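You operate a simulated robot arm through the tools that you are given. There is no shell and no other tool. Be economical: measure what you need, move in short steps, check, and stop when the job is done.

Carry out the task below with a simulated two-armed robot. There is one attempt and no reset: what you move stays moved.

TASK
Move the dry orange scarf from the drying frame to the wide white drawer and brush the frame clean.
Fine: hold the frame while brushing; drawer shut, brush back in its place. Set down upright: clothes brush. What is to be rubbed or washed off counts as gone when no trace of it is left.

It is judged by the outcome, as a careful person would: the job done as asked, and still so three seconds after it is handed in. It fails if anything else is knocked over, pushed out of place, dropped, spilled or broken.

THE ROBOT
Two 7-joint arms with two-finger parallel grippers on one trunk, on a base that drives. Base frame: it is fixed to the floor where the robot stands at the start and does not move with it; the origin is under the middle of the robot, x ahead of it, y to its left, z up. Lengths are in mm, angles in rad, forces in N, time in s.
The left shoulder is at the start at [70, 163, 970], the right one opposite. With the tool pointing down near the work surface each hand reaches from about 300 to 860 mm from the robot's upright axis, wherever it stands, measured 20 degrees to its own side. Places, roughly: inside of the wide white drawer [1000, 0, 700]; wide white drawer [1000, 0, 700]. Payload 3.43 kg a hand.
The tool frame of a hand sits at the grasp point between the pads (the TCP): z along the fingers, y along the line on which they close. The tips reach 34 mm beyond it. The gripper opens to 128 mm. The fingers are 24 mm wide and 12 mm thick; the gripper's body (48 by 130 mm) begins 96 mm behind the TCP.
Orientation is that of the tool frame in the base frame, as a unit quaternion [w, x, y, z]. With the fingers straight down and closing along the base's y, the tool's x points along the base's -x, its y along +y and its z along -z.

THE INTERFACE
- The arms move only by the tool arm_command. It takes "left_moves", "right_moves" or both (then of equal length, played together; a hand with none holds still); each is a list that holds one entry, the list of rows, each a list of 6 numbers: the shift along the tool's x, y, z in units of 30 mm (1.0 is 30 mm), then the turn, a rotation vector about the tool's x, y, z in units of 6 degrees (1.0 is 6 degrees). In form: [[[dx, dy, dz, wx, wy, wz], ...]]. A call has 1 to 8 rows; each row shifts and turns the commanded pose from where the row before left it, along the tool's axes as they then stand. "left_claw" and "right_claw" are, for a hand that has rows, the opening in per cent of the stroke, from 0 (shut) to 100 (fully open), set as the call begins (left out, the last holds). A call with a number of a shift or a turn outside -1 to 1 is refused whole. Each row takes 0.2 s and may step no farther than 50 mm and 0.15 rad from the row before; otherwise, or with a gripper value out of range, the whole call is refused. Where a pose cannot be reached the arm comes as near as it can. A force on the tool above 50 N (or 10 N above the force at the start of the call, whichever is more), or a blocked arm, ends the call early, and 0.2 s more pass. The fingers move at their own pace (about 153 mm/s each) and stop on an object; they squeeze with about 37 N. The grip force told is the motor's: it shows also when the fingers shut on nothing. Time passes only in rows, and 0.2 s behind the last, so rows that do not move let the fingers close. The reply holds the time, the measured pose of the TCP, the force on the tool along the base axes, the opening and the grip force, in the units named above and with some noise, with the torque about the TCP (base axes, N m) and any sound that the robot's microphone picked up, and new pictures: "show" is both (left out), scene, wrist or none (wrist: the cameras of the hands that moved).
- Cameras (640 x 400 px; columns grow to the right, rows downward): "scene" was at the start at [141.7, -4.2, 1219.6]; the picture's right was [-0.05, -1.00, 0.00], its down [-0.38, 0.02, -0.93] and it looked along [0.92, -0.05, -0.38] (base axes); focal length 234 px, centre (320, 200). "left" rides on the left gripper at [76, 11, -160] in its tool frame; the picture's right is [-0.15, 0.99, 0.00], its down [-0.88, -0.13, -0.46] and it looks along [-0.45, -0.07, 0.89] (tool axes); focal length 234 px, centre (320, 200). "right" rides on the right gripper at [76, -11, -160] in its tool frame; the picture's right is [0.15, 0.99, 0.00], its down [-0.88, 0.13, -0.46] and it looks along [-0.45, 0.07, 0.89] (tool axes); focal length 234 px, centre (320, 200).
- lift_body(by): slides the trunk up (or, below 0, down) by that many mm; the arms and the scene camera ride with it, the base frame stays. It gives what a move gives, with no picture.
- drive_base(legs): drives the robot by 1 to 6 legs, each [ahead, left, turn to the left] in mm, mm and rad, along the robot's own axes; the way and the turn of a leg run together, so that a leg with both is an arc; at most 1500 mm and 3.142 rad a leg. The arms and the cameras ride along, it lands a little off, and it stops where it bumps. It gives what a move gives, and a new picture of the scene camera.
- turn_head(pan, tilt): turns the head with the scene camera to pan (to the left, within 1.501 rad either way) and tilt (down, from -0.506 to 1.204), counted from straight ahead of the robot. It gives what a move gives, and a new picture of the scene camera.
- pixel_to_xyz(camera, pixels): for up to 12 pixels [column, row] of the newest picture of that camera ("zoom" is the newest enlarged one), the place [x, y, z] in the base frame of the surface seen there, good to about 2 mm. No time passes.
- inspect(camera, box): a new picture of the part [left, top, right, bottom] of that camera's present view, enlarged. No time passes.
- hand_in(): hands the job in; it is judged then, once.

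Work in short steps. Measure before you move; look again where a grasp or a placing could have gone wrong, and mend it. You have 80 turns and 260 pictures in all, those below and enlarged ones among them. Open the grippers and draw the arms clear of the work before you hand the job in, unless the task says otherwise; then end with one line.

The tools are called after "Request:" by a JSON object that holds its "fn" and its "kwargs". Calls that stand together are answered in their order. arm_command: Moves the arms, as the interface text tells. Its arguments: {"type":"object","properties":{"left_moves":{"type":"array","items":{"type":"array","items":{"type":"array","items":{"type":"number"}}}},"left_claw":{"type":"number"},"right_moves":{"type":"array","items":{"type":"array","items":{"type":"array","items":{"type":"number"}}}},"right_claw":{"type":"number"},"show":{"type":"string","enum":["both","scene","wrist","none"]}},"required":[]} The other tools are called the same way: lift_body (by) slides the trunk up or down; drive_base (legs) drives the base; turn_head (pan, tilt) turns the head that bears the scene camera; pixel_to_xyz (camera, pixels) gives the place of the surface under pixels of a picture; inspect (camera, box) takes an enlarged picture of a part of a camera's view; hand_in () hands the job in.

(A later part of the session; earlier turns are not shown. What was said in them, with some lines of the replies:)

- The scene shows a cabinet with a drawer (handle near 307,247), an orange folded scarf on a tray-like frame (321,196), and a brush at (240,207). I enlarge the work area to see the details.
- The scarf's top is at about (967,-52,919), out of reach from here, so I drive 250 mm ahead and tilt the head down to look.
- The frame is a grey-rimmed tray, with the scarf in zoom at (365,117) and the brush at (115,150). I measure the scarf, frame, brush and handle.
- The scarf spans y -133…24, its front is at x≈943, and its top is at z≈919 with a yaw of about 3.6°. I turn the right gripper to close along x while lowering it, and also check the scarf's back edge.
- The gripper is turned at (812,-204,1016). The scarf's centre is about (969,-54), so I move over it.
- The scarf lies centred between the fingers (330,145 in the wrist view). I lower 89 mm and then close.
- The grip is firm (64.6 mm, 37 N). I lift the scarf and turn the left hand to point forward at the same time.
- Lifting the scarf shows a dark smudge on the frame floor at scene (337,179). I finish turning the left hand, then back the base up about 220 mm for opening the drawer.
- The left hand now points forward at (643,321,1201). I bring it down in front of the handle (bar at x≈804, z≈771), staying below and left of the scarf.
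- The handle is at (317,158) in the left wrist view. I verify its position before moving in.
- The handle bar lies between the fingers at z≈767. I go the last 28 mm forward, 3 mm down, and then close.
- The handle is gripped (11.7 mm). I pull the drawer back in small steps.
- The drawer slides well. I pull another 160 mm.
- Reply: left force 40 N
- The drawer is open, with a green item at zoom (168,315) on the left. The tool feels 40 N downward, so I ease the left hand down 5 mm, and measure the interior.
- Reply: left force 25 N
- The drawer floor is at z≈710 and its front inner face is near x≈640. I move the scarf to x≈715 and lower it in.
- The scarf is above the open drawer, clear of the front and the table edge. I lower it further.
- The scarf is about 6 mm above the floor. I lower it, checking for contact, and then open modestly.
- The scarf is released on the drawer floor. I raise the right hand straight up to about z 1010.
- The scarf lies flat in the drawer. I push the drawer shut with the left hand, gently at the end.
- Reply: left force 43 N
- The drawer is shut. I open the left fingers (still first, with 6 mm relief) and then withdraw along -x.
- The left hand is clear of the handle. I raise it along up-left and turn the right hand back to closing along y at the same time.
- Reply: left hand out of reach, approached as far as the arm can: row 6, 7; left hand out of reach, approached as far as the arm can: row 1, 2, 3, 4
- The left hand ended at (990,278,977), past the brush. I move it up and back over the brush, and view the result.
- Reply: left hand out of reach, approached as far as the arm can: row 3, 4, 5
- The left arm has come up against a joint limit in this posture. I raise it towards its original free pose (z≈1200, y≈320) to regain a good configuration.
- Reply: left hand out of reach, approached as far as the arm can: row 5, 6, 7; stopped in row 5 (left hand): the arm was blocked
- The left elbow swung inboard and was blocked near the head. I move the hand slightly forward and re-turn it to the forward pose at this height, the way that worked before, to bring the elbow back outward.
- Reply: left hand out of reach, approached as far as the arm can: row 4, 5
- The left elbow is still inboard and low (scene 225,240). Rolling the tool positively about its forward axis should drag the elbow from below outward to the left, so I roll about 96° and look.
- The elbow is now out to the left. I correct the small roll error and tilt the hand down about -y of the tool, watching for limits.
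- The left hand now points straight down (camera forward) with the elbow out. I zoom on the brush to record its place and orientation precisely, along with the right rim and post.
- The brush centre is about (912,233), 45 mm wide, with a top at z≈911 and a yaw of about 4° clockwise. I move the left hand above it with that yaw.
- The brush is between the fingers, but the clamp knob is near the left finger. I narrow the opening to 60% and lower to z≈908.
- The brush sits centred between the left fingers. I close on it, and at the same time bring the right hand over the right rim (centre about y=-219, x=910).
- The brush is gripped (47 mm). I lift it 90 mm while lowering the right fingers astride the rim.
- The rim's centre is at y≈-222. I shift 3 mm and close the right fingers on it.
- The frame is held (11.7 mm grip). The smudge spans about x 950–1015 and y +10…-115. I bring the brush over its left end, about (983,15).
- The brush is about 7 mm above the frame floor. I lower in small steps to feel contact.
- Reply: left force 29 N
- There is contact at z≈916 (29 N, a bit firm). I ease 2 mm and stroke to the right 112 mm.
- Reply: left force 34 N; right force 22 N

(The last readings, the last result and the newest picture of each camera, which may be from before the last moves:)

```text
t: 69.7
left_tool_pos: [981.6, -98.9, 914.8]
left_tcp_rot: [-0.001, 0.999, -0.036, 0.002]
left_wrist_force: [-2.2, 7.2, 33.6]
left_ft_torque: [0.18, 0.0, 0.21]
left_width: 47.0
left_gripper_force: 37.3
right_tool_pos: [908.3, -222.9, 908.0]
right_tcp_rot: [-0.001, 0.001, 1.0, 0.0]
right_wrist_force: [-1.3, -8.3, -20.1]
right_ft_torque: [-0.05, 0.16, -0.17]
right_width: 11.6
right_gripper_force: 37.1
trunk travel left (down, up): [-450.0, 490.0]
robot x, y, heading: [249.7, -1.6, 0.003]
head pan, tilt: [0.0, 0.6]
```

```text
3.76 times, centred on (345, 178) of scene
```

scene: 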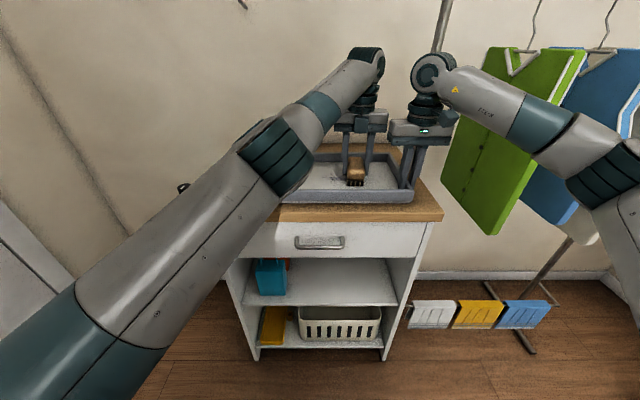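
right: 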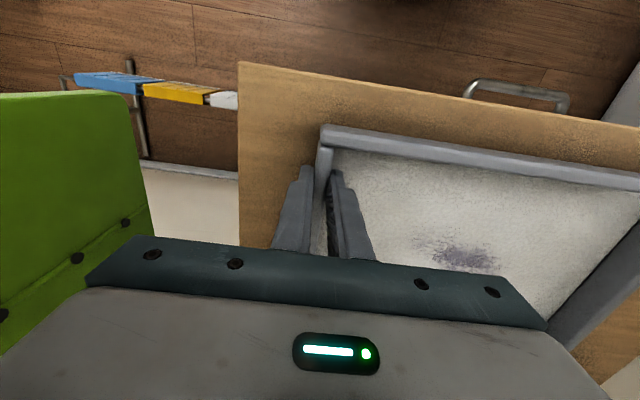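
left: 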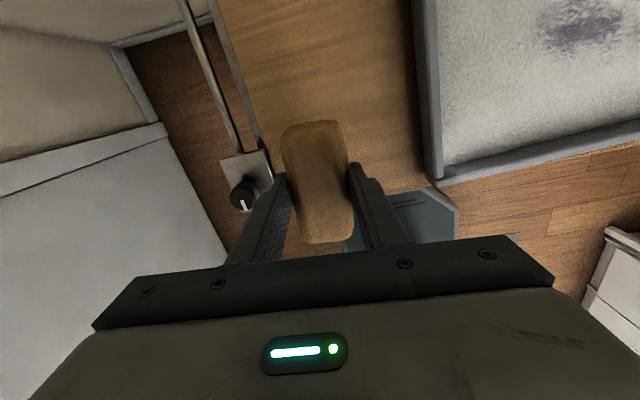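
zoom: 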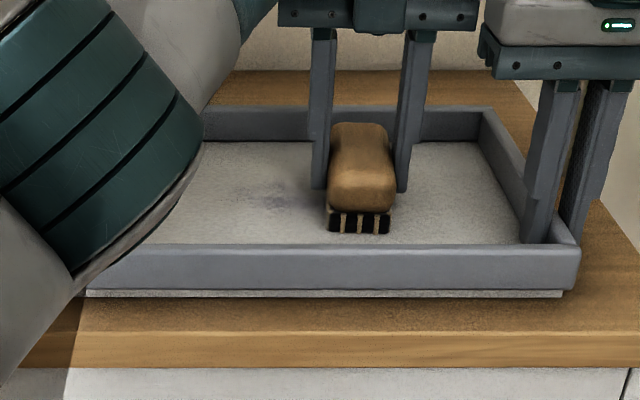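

The smudge is fading. I ease 1 mm, then brush back and forth over it at somewhat longer steps.

Request:
{"fn": "arm_command", "kwargs": {"left_moves": [[[-0.07, -0.945, -0.03, 0, 0, 0], [-0.07, -0.945, 0, 0, 0, 0], [-0.07, -0.945, 0, 0, 0, 0], [-0.07, -0.945, 0, 0, 0, 0], [0.07, 0.945, 0, 0, 0, 0], [0.07, 0.945, 0, 0, 0, 0], [0.07, 0.945, 0, 0, 0, 0], [0.07, 0.945, 0, 0, 0, 0]]], "show": "none"}}

Request:
{"fn": "arm_command", "kwargs": {"left_moves": [[[-0.07, -0.945, 0, 0, 0, 0], [-0.07, -0.945, 0, 0, 0, 0], [-0.07, -0.945, 0, 0, 0, 0], [-0.07, -0.945, 0, 0, 0, 0], [0.07, 0.945, 0, 0, 0, 0], [0.07, 0.945, 0, 0, 0, 0], [0.07, 0.945, 0, 0, 0, 0], [0.07, 0.945, 0, 0, 0, 0]]], "show": "none"}}

Request:
{"fn": "inspect", "kwargs": {"camera": "scene", "box": [260, 140, 430, 215]}}

```text
t: 71.5
left_tool_pos: [981.8, -100.3, 915.0]
left_tcp_rot: [-0.001, 0.999, -0.037, 0.001]
left_wrist_force: [-3.4, 2.1, 19.3]
left_ft_torque: [0.08, 0.03, 0.06]
left_width: 47.3
left_gripper_force: 36.7
right_tool_pos: [909.4, -222.8, 908.9]
right_tcp_rot: [-0.001, 0.0, 1.0, 0.001]
right_wrist_force: [0.6, -4.8, -7.4]
right_ft_torque: [0.08, -0.37, -0.07]
right_width: 11.5
right_gripper_force: 37.0
trunk travel left (down, up): [-450.0, 490.0]
robot x, y, heading: [252.2, 2.9, 0.005]
head pan, tilt: [0.0, 0.6]
```

```text
t: 73.3
left_tool_pos: [981.9, -101.3, 914.7]
left_tcp_rot: [0.0, 0.999, -0.038, 0.0]
left_wrist_force: [-1.9, -2.1, 4.4]
left_ft_torque: [0.0, -0.2, -0.03]
left_width: 47.1
left_gripper_force: 36.7
right_tool_pos: [909.1, -222.8, 909.5]
right_tcp_rot: [0.0, -0.001, 1.0, 0.002]
right_wrist_force: [1.2, 0.8, -2.0]
right_ft_torque: [-0.51, 0.55, 0.03]
right_width: 11.6
right_gripper_force: 37.2
trunk travel left (down, up): [-450.0, 490.0]
robot x, y, heading: [249.6, -2.8, 0.002]
head pan, tilt: [0.0, 0.6]
```

```text
3.76 times, centred on (345, 178) of scene
```

zoom: 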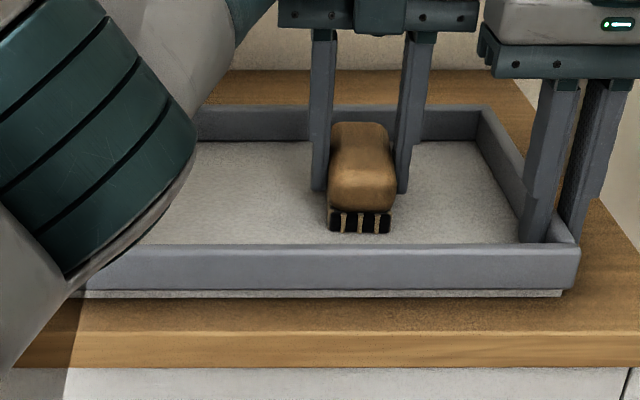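

The visible floor looks clean. I lift the brush and move it to the left to see the whole floor.

Request:
{"fn": "arm_command", "kwargs": {"left_moves": [[[0, 0, -0.9, 0, 0, 0], [0, 0, -0.9, 0, 0, 0], [0, 0, -0.9, 0, 0, 0], [-0.2, -0.95, 0, 0, 0, 0], [-0.2, -0.95, 0, 0, 0, 0], [-0.2, -0.95, 0, 0, 0, 0], [-0.2, -0.95, 0, 0, 0, 0], [-0.2, -0.95, 0, 0, 0, 0]]], "show": "none"}}

Request:
{"fn": "arm_command", "kwargs": {"left_moves": [[[-0.35, -0.95, 0, 0, 0, 0], [-0.35, -0.95, 0, 0, 0, 0], [-0.35, -0.95, 0, 0, 0, 0], [-0.35, -0.95, 0, 0, 0, 0], [-0.35, -0.95, 0, 0, 0, 0]]]}}

Request:
{"fn": "inspect", "kwargs": {"camera": "scene", "box": [260, 140, 430, 215]}}

Request:
{"fn": "inspect", "kwargs": {"camera": "right", "box": [300, 100, 640, 320]}}

```text
t: 75.1
left_tool_pos: [951.4, 53.4, 971.5]
left_tcp_rot: [0.0, 0.999, -0.036, 0.0]
left_wrist_force: [-0.4, -0.4, -2.2]
left_ft_torque: [-0.01, 0.01, 0.0]
left_width: 47.3
left_gripper_force: 36.7
left hand out of reach, approached as far as the arm can: row 1, 2, 3
right_tool_pos: [909.5, -220.9, 908.0]
right_tcp_rot: [-0.001, 0.0, 1.0, 0.0]
right_wrist_force: [-0.9, 2.8, 2.8]
right_ft_torque: [-0.35, 0.05, -0.01]
right_width: 11.6
right_gripper_force: 37.5
trunk travel left (down, up): [-450.0, 490.0]
robot x, y, heading: [246.7, -1.9, 0.001]
head pan, tilt: [0.0, 0.6]
```

```text
t: 76.3
left_tool_pos: [910.5, 201.6, 972.0]
left_tcp_rot: [0.0, 0.999, -0.037, 0.001]
left_wrist_force: [0.4, -0.4, -0.4]
left_ft_torque: [0.03, -0.02, -0.05]
left_width: 47.0
left_gripper_force: 37.0
right_tool_pos: [909.5, -222.4, 909.8]
right_tcp_rot: [-0.001, 0.0, 1.0, 0.001]
right_wrist_force: [-0.2, 1.3, 2.8]
right_ft_torque: [-0.18, -0.2, -0.02]
right_width: 11.5
right_gripper_force: 37.2
trunk travel left (down, up): [-450.0, 490.0]
robot x, y, heading: [249.4, 2.1, 0.002]
head pan, tilt: [0.0, 0.6]
```

scene: 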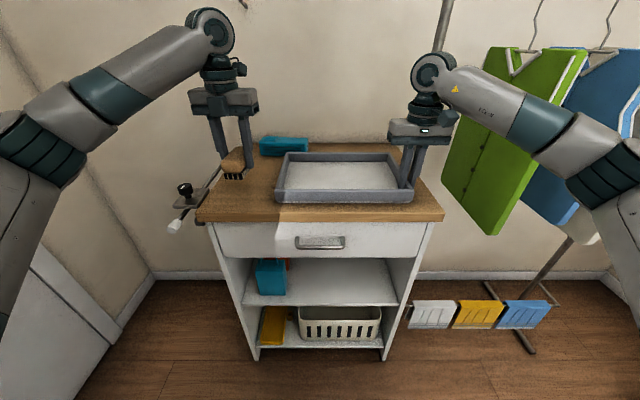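
left: 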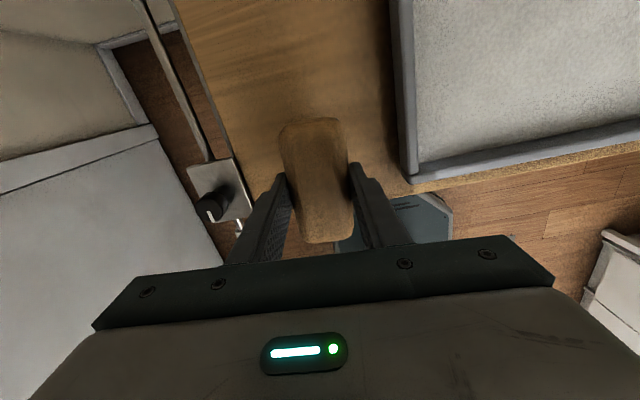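

```text
3.76 times, centred on (345, 178) of scene
```

zoom: 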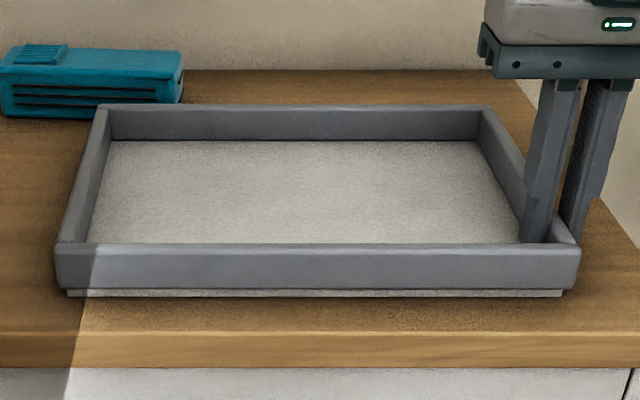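

```text
1.82 times, centred on (470, 210) of right
```

zoom: 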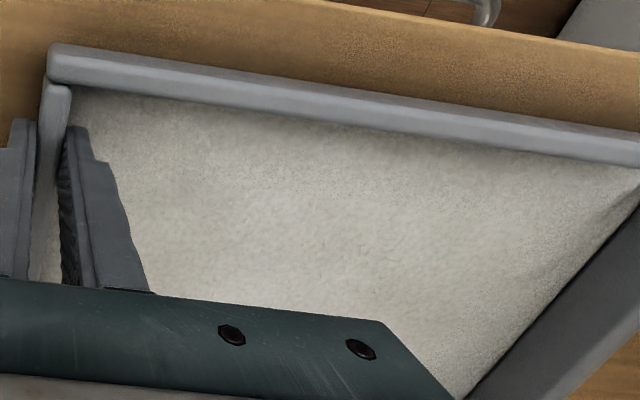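

The floor looks clean. I zoom tightly on the former smudge area to check for faint traces.

Request:
{"fn": "inspect", "kwargs": {"camera": "scene", "box": [300, 160, 380, 200]}}

```text
8.00 times, centred on (340, 180) of scene
```

zoom: 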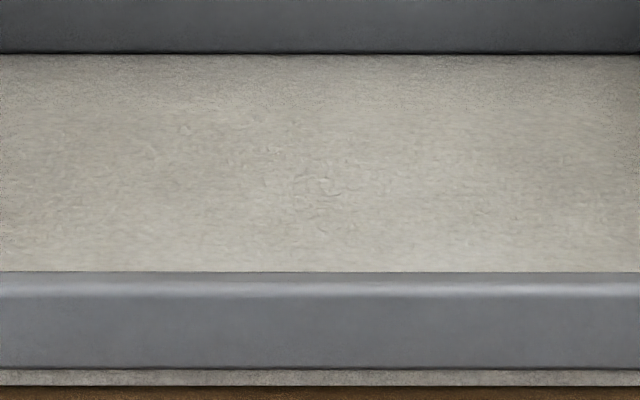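

No trace is visible. For certainty I make one more double stroke: back over the left end, then down to contact.

Request:
{"fn": "arm_command", "kwargs": {"left_moves": [[[0.41, 0.861, 0, 0, 0, 0], [0.41, 0.861, 0, 0, 0, 0], [0.41, 0.861, 0, 0, 0, 0], [0.41, 0.861, 0, 0, 0, 0], [0.41, 0.861, 0, 0, 0, 0], [0.41, 0.861, 0, 0, 0, 0], [0.41, 0.861, 0, 0, 0, 0]]], "show": "none"}}

Request:
{"fn": "arm_command", "kwargs": {"left_moves": [[[0, 0, 0.9, 0, 0, 0], [0, 0, 0.7, 0, 0, 0], [0, 0, 0.2, 0, 0, 0], [0, 0, 0.1, 0, 0, 0]]], "show": "none"}}

```text
t: 77.9
left_tool_pos: [984.4, 13.3, 972.5]
left_tcp_rot: [0.0, 0.999, -0.037, 0.0]
left_wrist_force: [-0.1, 0.7, -1.6]
left_ft_torque: [0.0, 0.01, 0.01]
left_width: 46.9
left_gripper_force: 37.0
right_tool_pos: [909.4, -223.2, 910.1]
right_tcp_rot: [-0.001, -0.001, 1.0, 0.001]
right_wrist_force: [-0.9, -2.0, 2.2]
right_ft_torque: [0.29, 0.15, 0.12]
right_width: 11.7
right_gripper_force: 36.6
trunk travel left (down, up): [-450.0, 490.0]
robot x, y, heading: [254.9, 3.6, 0.0]
head pan, tilt: [0.0, 0.6]
```

```text
t: 78.9
left_tool_pos: [983.8, 13.2, 916.1]
left_tcp_rot: [0.001, 0.999, -0.037, 0.001]
left_wrist_force: [-1.2, 0.2, -1.5]
left_ft_torque: [0.03, -0.01, -0.01]
left_width: 47.0
left_gripper_force: 37.2
right_tool_pos: [910.7, -223.5, 909.6]
right_tcp_rot: [0.0, 0.0, 1.0, 0.0]
right_wrist_force: [-0.3, -1.2, 3.7]
right_ft_torque: [-0.06, 0.04, -0.01]
right_width: 11.7
right_gripper_force: 36.9
trunk travel left (down, up): [-450.0, 490.0]
robot x, y, heading: [248.8, -0.2, 0.004]
head pan, tilt: [0.0, 0.6]
```

There is no contact yet at 916. I lower 2.5 mm more and stroke out and back.

Request:
{"fn": "arm_command", "kwargs": {"left_moves": [[[0, 0, 0.05, 0, 0, 0], [0, 0, 0.04, 0, 0, 0]]], "show": "none"}}

Request:
{"fn": "arm_command", "kwargs": {"left_moves": [[[0.07, 0.945, 0, 0, 0, 0], [0.07, 0.945, 0, 0, 0, 0], [0.07, 0.945, 0, 0, 0, 0], [0.07, 0.945, 0, 0, 0, 0], [-0.07, -0.945, 0, 0, 0, 0], [-0.07, -0.945, 0, 0, 0, 0], [-0.07, -0.945, 0, 0, 0, 0], [-0.07, -0.945, 0, 0, 0, 0]]], "show": "none"}}

```text
t: 79.5
left_tool_pos: [983.2, 14.0, 912.8]
left_tcp_rot: [0.0, 0.999, -0.037, 0.001]
left_wrist_force: [-0.2, 0.0, 0.2]
left_ft_torque: [0.02, 0.06, 0.01]
left_width: 46.9
left_gripper_force: 37.1
right_tool_pos: [910.1, -222.3, 908.0]
right_tcp_rot: [0.0, 0.0, 1.0, 0.0]
right_wrist_force: [1.0, -1.5, 2.8]
right_ft_torque: [-0.04, -0.02, -0.03]
right_width: 11.6
right_gripper_force: 36.9
trunk travel left (down, up): [-450.0, 490.0]
robot x, y, heading: [249.5, 3.0, -0.0]
head pan, tilt: [0.0, 0.6]
```

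```text
t: 81.3
left_tool_pos: [981.9, 13.5, 911.9]
left_tcp_rot: [0.001, 0.999, -0.037, 0.001]
left_wrist_force: [1.7, 1.2, 6.6]
left_ft_torque: [0.14, 0.26, -0.05]
left_width: 47.0
left_gripper_force: 36.9
right_tool_pos: [908.5, -222.2, 909.7]
right_tcp_rot: [-0.001, 0.0, 1.0, 0.0]
right_wrist_force: [0.2, 1.0, 1.3]
right_ft_torque: [-0.18, -0.16, -0.02]
right_width: 11.9
right_gripper_force: 37.3
trunk travel left (down, up): [-450.0, 490.0]
robot x, y, heading: [249.8, -1.9, -0.004]
head pan, tilt: [0.0, 0.6]
```

The strokes are done with light contact. I lift and carry the brush back to its place, about (913,233).

Request:
{"fn": "arm_command", "kwargs": {"left_moves": [[[0, 0, -0.85, 0, 0, 0], [0, 0, -0.85, 0, 0, 0], [0, 0, -0.85, 0, 0, 0]]], "show": "none"}}

Request:
{"fn": "arm_command", "kwargs": {"left_moves": [[[-0.354, -0.892, 0, 0, 0, 0], [-0.354, -0.892, 0, 0, 0, 0], [-0.354, -0.892, 0, 0, 0, 0], [-0.354, -0.892, 0, 0, 0, 0], [-0.354, -0.892, 0, 0, 0, 0], [-0.354, -0.892, 0, 0, 0, 0], [-0.354, -0.892, 0, 0, 0, 0], [-0.354, -0.892, 0, 0, 0, 0]]], "show": "none"}}

Request:
{"fn": "inspect", "kwargs": {"camera": "scene", "box": [190, 130, 430, 230]}}

Request:
{"fn": "pixel_to_xyz", "kwargs": {"camera": "zoom", "pixels": [[240, 245], [400, 245], [540, 245], [240, 250], [540, 250], [265, 135], [530, 135]]}}

```text
t: 82.1
left_tool_pos: [981.2, 12.7, 989.3]
left_tcp_rot: [0.0, 0.999, -0.036, -0.001]
left_wrist_force: [-0.6, 0.6, -1.3]
left_ft_torque: [-0.03, -0.02, 0.04]
left_width: 47.2
left_gripper_force: 37.4
right_tool_pos: [910.0, -223.5, 908.8]
right_tcp_rot: [-0.001, 0.0, 1.0, 0.0]
right_wrist_force: [-1.4, -1.7, 3.8]
right_ft_torque: [0.16, 0.03, 0.02]
right_width: 11.6
right_gripper_force: 37.3
trunk travel left (down, up): [-450.0, 490.0]
robot x, y, heading: [249.7, 2.3, 0.001]
head pan, tilt: [0.0, 0.6]
```

```text
t: 83.9
left_tool_pos: [913.3, 233.9, 989.1]
left_tcp_rot: [0.0, 0.999, -0.037, 0.0]
left_wrist_force: [0.9, -0.8, -1.0]
left_ft_torque: [-0.04, 0.04, 0.03]
left_width: 47.2
left_gripper_force: 36.6
right_tool_pos: [908.4, -221.9, 908.5]
right_tcp_rot: [-0.001, 0.0, 1.0, -0.001]
right_wrist_force: [-0.2, 1.4, 1.0]
right_ft_torque: [-0.31, -0.4, 0.14]
right_width: 11.5
right_gripper_force: 37.2
trunk travel left (down, up): [-450.0, 490.0]
robot x, y, heading: [248.3, 2.6, -0.001]
head pan, tilt: [0.0, 0.6]
```

```text
2.67 times, centred on (310, 180) of scene
```

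zoom: 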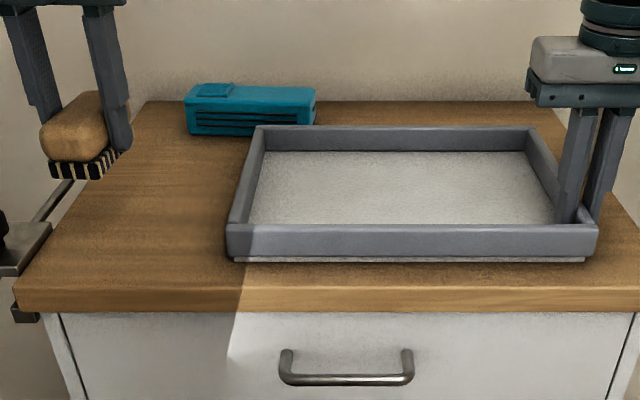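

```text
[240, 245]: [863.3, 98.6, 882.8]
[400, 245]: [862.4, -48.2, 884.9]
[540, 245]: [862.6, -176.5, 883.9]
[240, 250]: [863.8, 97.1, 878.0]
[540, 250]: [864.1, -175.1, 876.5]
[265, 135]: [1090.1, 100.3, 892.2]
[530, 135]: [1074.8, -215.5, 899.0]
```

The gripping turned the frame about 3° relative to where it lay (left front corner was at x≈846, now 863). I turn it back gently with the right hand while lowering the brush towards the table.

Request:
{"fn": "arm_command", "kwargs": {"left_moves": [[[0, 0, 0.6, 0, 0, 0], [0, 0, 0.6, 0, 0, 0], [0, 0, 0.6, 0, 0, 0], [0, 0, 0.6, 0, 0, 0]]], "right_moves": [[[0, 0, 0, 0, 0, -0.13], [0, 0, 0, 0, 0, -0.13], [0, 0, 0, 0, 0, -0.13], [0, 0, 0, 0, 0, -0.13]]]}}

Request:
{"fn": "inspect", "kwargs": {"camera": "scene", "box": [190, 130, 430, 230]}}

Request:
{"fn": "pixel_to_xyz", "kwargs": {"camera": "zoom", "pixels": [[240, 245], [400, 245], [540, 245], [70, 215], [100, 215], [85, 235]]}}

```text
t: 84.9
left_tool_pos: [914.6, 233.4, 917.2]
left_tcp_rot: [0.0, 0.999, -0.037, 0.001]
left_wrist_force: [0.5, -0.1, -1.1]
left_ft_torque: [0.02, -0.01, 0.02]
left_width: 47.4
left_gripper_force: 37.2
right_tool_pos: [909.0, -222.1, 908.3]
right_tcp_rot: [0.0, -0.027, 1.0, 0.001]
right_wrist_force: [2.0, 1.7, 1.8]
right_ft_torque: [-0.05, 0.35, -0.2]
right_width: 11.8
right_gripper_force: 37.4
trunk travel left (down, up): [-450.0, 490.0]
robot x, y, heading: [252.0, -2.4, 0.0]
head pan, tilt: [0.0, 0.6]
```

scene: 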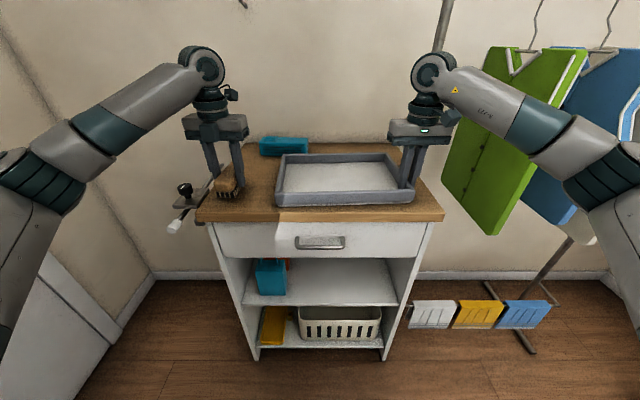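
right: 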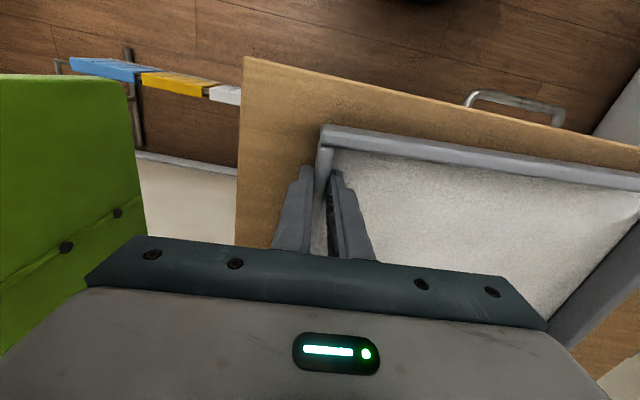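
left: 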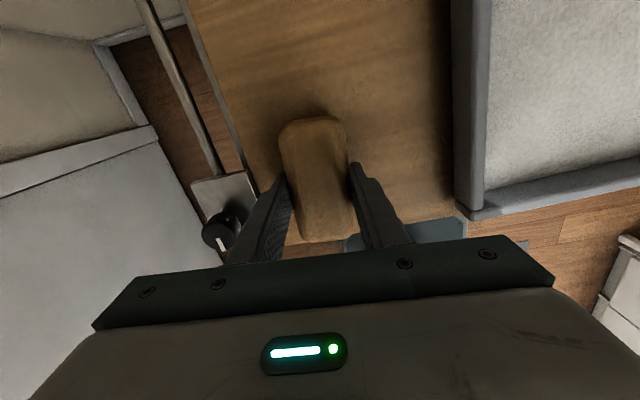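

```text
2.67 times, centred on (310, 180) of scene
```

zoom: 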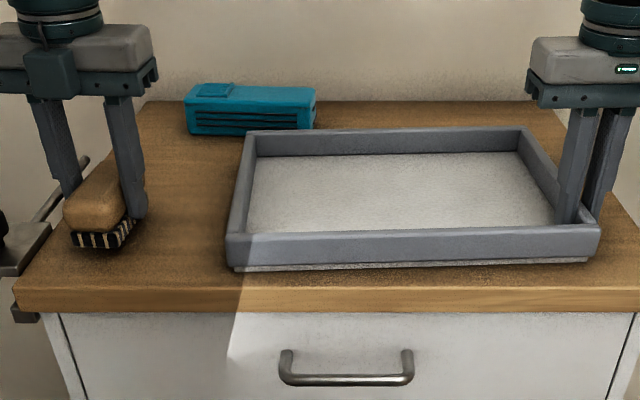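

```text
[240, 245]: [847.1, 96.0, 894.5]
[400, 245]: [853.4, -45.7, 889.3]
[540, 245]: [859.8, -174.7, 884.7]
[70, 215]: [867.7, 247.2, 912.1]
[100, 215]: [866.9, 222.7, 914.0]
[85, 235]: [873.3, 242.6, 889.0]
```

The frame is back where it was. I lower the brush in small steps to the table.

Request:
{"fn": "arm_command", "kwargs": {"left_moves": [[[0, 0, 0.15, 0, 0, 0], [0, 0, 0.1, 0, 0, 0], [0, 0, 0.05, 0, 0, 0]]], "show": "none"}}

Request:
{"fn": "arm_command", "kwargs": {"left_moves": [[[0, 0, 0.05, 0, 0, 0]]], "show": "none"}}

```text
t: 85.7
left_tool_pos: [914.4, 233.0, 909.7]
left_tcp_rot: [0.001, 0.999, -0.036, 0.0]
left_wrist_force: [-1.0, -0.4, -1.5]
left_ft_torque: [0.0, 0.03, -0.01]
left_width: 47.3
left_gripper_force: 36.6
right_tool_pos: [909.7, -222.0, 909.4]
right_tcp_rot: [0.0, -0.028, 1.0, 0.001]
right_wrist_force: [0.6, 1.0, 1.6]
right_ft_torque: [0.04, -0.17, -0.16]
right_width: 11.7
right_gripper_force: 36.9
trunk travel left (down, up): [-450.0, 490.0]
robot x, y, heading: [253.8, -1.4, -0.0]
head pan, tilt: [0.0, 0.6]
```

```text
t: 86.1
left_tool_pos: [913.5, 233.6, 906.7]
left_tcp_rot: [-0.001, 0.999, -0.037, 0.001]
left_wrist_force: [0.2, -0.4, -1.0]
left_ft_torque: [0.0, -0.03, -0.04]
left_width: 47.1
left_gripper_force: 37.2
right_tool_pos: [909.2, -222.8, 909.2]
right_tcp_rot: [-0.001, -0.028, 1.0, 0.0]
right_wrist_force: [0.7, 0.7, 1.6]
right_ft_torque: [0.01, -0.21, -0.16]
right_width: 11.6
right_gripper_force: 36.8
trunk travel left (down, up): [-450.0, 490.0]
robot x, y, heading: [251.2, -0.1, 0.003]
head pan, tilt: [0.0, 0.6]
```

There is no contact yet at 907, so I go down 1.2 mm at a time.

Request:
{"fn": "arm_command", "kwargs": {"left_moves": [[[0, 0, 0.04, 0, 0, 0]]], "show": "none"}}

Request:
{"fn": "arm_command", "kwargs": {"left_moves": [[[0, 0, 0.04, 0, 0, 0]]], "show": "none"}}

```text
t: 86.5
left_tool_pos: [913.6, 232.0, 906.4]
left_tcp_rot: [0.0, 0.999, -0.036, 0.001]
left_wrist_force: [0.0, 0.3, -0.5]
left_ft_torque: [0.0, 0.0, -0.01]
left_width: 47.1
left_gripper_force: 37.5
right_tool_pos: [909.9, -223.6, 909.0]
right_tcp_rot: [-0.001, -0.028, 1.0, 0.0]
right_wrist_force: [0.9, 0.1, 1.9]
right_ft_torque: [0.0, -0.13, -0.19]
right_width: 11.6
right_gripper_force: 36.7
trunk travel left (down, up): [-450.0, 490.0]
robot x, y, heading: [250.0, 1.7, -0.001]
head pan, tilt: [0.0, 0.6]
```

```text
t: 86.9
left_tool_pos: [913.8, 233.2, 905.3]
left_tcp_rot: [0.001, 0.999, -0.036, 0.001]
left_wrist_force: [1.1, 0.3, 1.8]
left_ft_torque: [0.02, 0.06, -0.02]
left_width: 47.2
left_gripper_force: 36.6
right_tool_pos: [909.6, -222.9, 908.4]
right_tcp_rot: [0.0, -0.028, 1.0, 0.0]
right_wrist_force: [0.7, 0.6, 0.9]
right_ft_torque: [-0.01, -0.12, -0.13]
right_width: 11.5
right_gripper_force: 36.7
trunk travel left (down, up): [-450.0, 490.0]
robot x, y, heading: [253.6, -0.3, 0.002]
head pan, tilt: [0.0, 0.6]
```

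Contact (force rose by about 3 N). I go one hair lower, then open both hands: the left to 60% and the right to 40%.

Request:
{"fn": "arm_command", "kwargs": {"left_moves": [[[0, 0, 0.015, 0, 0, 0]]], "show": "none"}}

Request:
{"fn": "arm_command", "kwargs": {"left_moves": [[[0, 0, 0, 0, 0, 0], [0, 0, 0, 0, 0, 0], [0, 0, 0, 0, 0, 0]]], "right_moves": [[[0, 0, 0, 0, 0, 0], [0, 0, 0, 0, 0, 0], [0, 0, 0, 0, 0, 0]]], "left_claw": 58, "right_claw": 40, "show": "wrist"}}

```text
t: 87.3
left_tool_pos: [913.5, 233.6, 904.4]
left_tcp_rot: [0.0, 0.999, -0.036, 0.002]
left_wrist_force: [3.0, 0.9, 6.5]
left_ft_torque: [0.15, 0.2, -0.05]
left_width: 47.4
left_gripper_force: 36.8
right_tool_pos: [908.1, -222.9, 907.8]
right_tcp_rot: [0.0, -0.027, 1.0, 0.0]
right_wrist_force: [2.1, 0.5, 0.4]
right_ft_torque: [-0.01, -0.11, -0.11]
right_width: 11.4
right_gripper_force: 36.6
trunk travel left (down, up): [-450.0, 490.0]
robot x, y, heading: [250.2, -1.3, 0.002]
head pan, tilt: [0.0, 0.6]
```

```text
t: 88.1
left_tool_pos: [913.4, 234.1, 903.3]
left_tcp_rot: [0.0, 0.999, -0.036, 0.0]
left_wrist_force: [0.3, 0.5, 0.6]
left_ft_torque: [-0.01, -0.02, 0.02]
left_width: 74.3
left_gripper_force: 0.1
right_tool_pos: [909.0, -223.0, 909.2]
right_tcp_rot: [-0.001, -0.029, 1.0, 0.001]
right_wrist_force: [-0.5, 0.4, -0.1]
right_ft_torque: [0.02, -0.02, 0.01]
right_width: 51.4
right_gripper_force: 0.1
trunk travel left (down, up): [-450.0, 490.0]
robot x, y, heading: [249.7, 0.8, -0.003]
head pan, tilt: [0.0, 0.6]
```

right: 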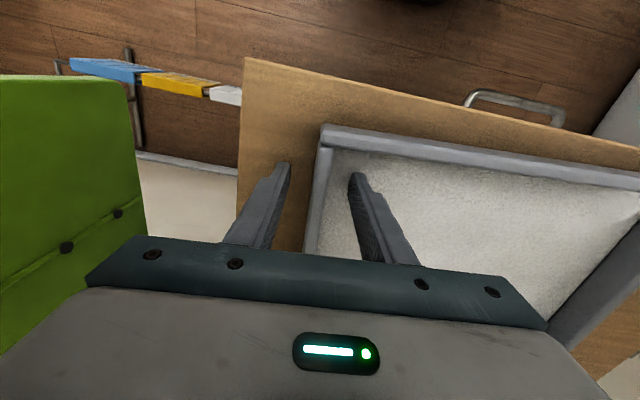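
left: 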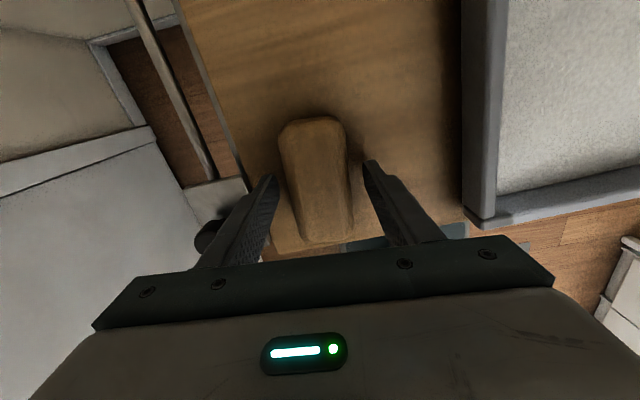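

Both are released, with the brush standing in its place. I raise both hands straight up.

Request:
{"fn": "arm_command", "kwargs": {"left_moves": [[[0, 0, -0.5, 0, 0, 0], [0, 0, -0.9, 0, 0, 0], [0, 0, -0.9, 0, 0, 0], [0, 0, -0.9, 0, 0, 0], [0, 0, -0.9, 0, 0, 0], [0, 0, -0.9, 0, 0, 0], [0, 0, -0.9, 0, 0, 0], [0, 0, -0.9, 0, 0, 0]]], "right_moves": [[[0, 0, -0.5, 0, 0, 0], [0, 0, -0.9, 0, 0, 0], [0, 0, -0.9, 0, 0, 0], [0, 0, -0.9, 0, 0, 0], [0, 0, -0.9, 0, 0, 0], [0, 0, -0.9, 0, 0, 0], [0, 0, -0.9, 0, 0, 0], [0, 0, -0.9, 0, 0, 0]]], "show": "none"}}

Request:
{"fn": "drive_base", "kwargs": {"legs": [[-250, 0, 0]]}}

Request:
{"fn": "inspect", "kwargs": {"camera": "scene", "box": [210, 110, 430, 250]}}

Request:
{"fn": "pixel_to_xyz", "kwargs": {"camera": "zoom", "pixels": [[310, 190], [200, 205], [480, 205], [320, 205], [125, 107], [125, 125]]}}

```text
t: 89.9
left_tool_pos: [911.7, 234.1, 1110.6]
left_tcp_rot: [0.0, 0.999, -0.037, 0.001]
left_wrist_force: [-0.3, -0.2, -0.1]
left_ft_torque: [0.0, -0.02, -0.03]
left_width: 74.2
left_gripper_force: 0.0
right_tool_pos: [907.8, -223.2, 1113.1]
right_tcp_rot: [0.0, -0.028, 1.0, 0.0]
right_wrist_force: [0.1, 0.5, 0.0]
right_ft_torque: [0.02, 0.0, -0.01]
right_width: 51.4
right_gripper_force: 0.1
trunk travel left (down, up): [-450.0, 490.0]
robot x, y, heading: [246.7, 3.3, 0.006]
head pan, tilt: [0.0, 0.6]
```

```text
t: 91.8
left_tool_pos: [665.4, 232.2, 1109.6]
left_tcp_rot: [-0.001, 0.999, -0.037, 0.0]
left_wrist_force: [-0.8, -0.9, -0.5]
left_ft_torque: [0.02, -0.06, -0.01]
left_width: 74.0
left_gripper_force: 0.1
right_tool_pos: [660.8, -223.8, 1113.6]
right_tcp_rot: [0.0, -0.027, 1.0, 0.0]
right_wrist_force: [-0.7, 0.1, 0.4]
right_ft_torque: [0.02, -0.03, 0.02]
right_width: 51.3
right_gripper_force: 0.0
trunk travel left (down, up): [-450.0, 490.0]
robot x, y, heading: [3.7, -4.7, -0.002]
head pan, tilt: [0.0, 0.6]
```

scene: 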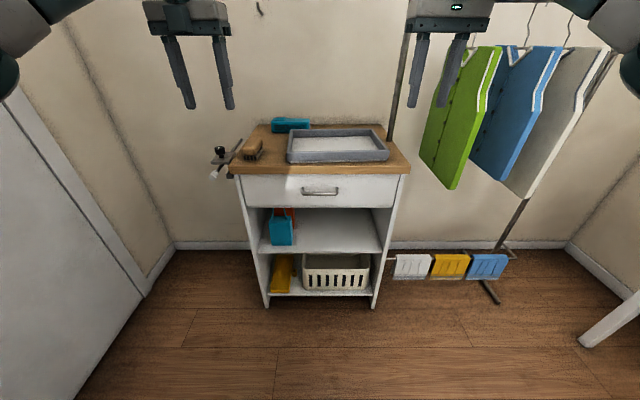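

```text
2.86 times, centred on (320, 180) of scene
```

zoom: 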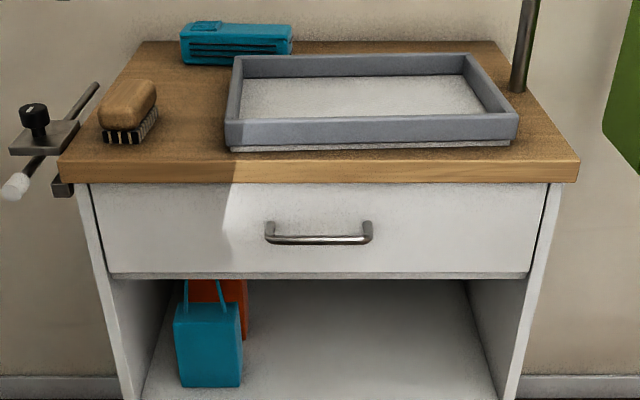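

```text
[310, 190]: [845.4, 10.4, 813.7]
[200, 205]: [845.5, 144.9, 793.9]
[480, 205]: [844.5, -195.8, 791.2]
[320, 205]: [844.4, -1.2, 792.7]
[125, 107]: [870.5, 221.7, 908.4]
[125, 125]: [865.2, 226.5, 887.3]
```

The drawer is shut (front at x≈845 as at first), the frame is clean and in place, the brush stands where it was, and the arms are clear. I hand in.

Request:
{"fn": "hand_in", "kwargs": {}}

```text
The job is handed in.
```

The orange scarf is in the wide white drawer, which is shut. The frame was held while I brushed it and shows no trace of the smudge, and the brush stands upright back in its place.
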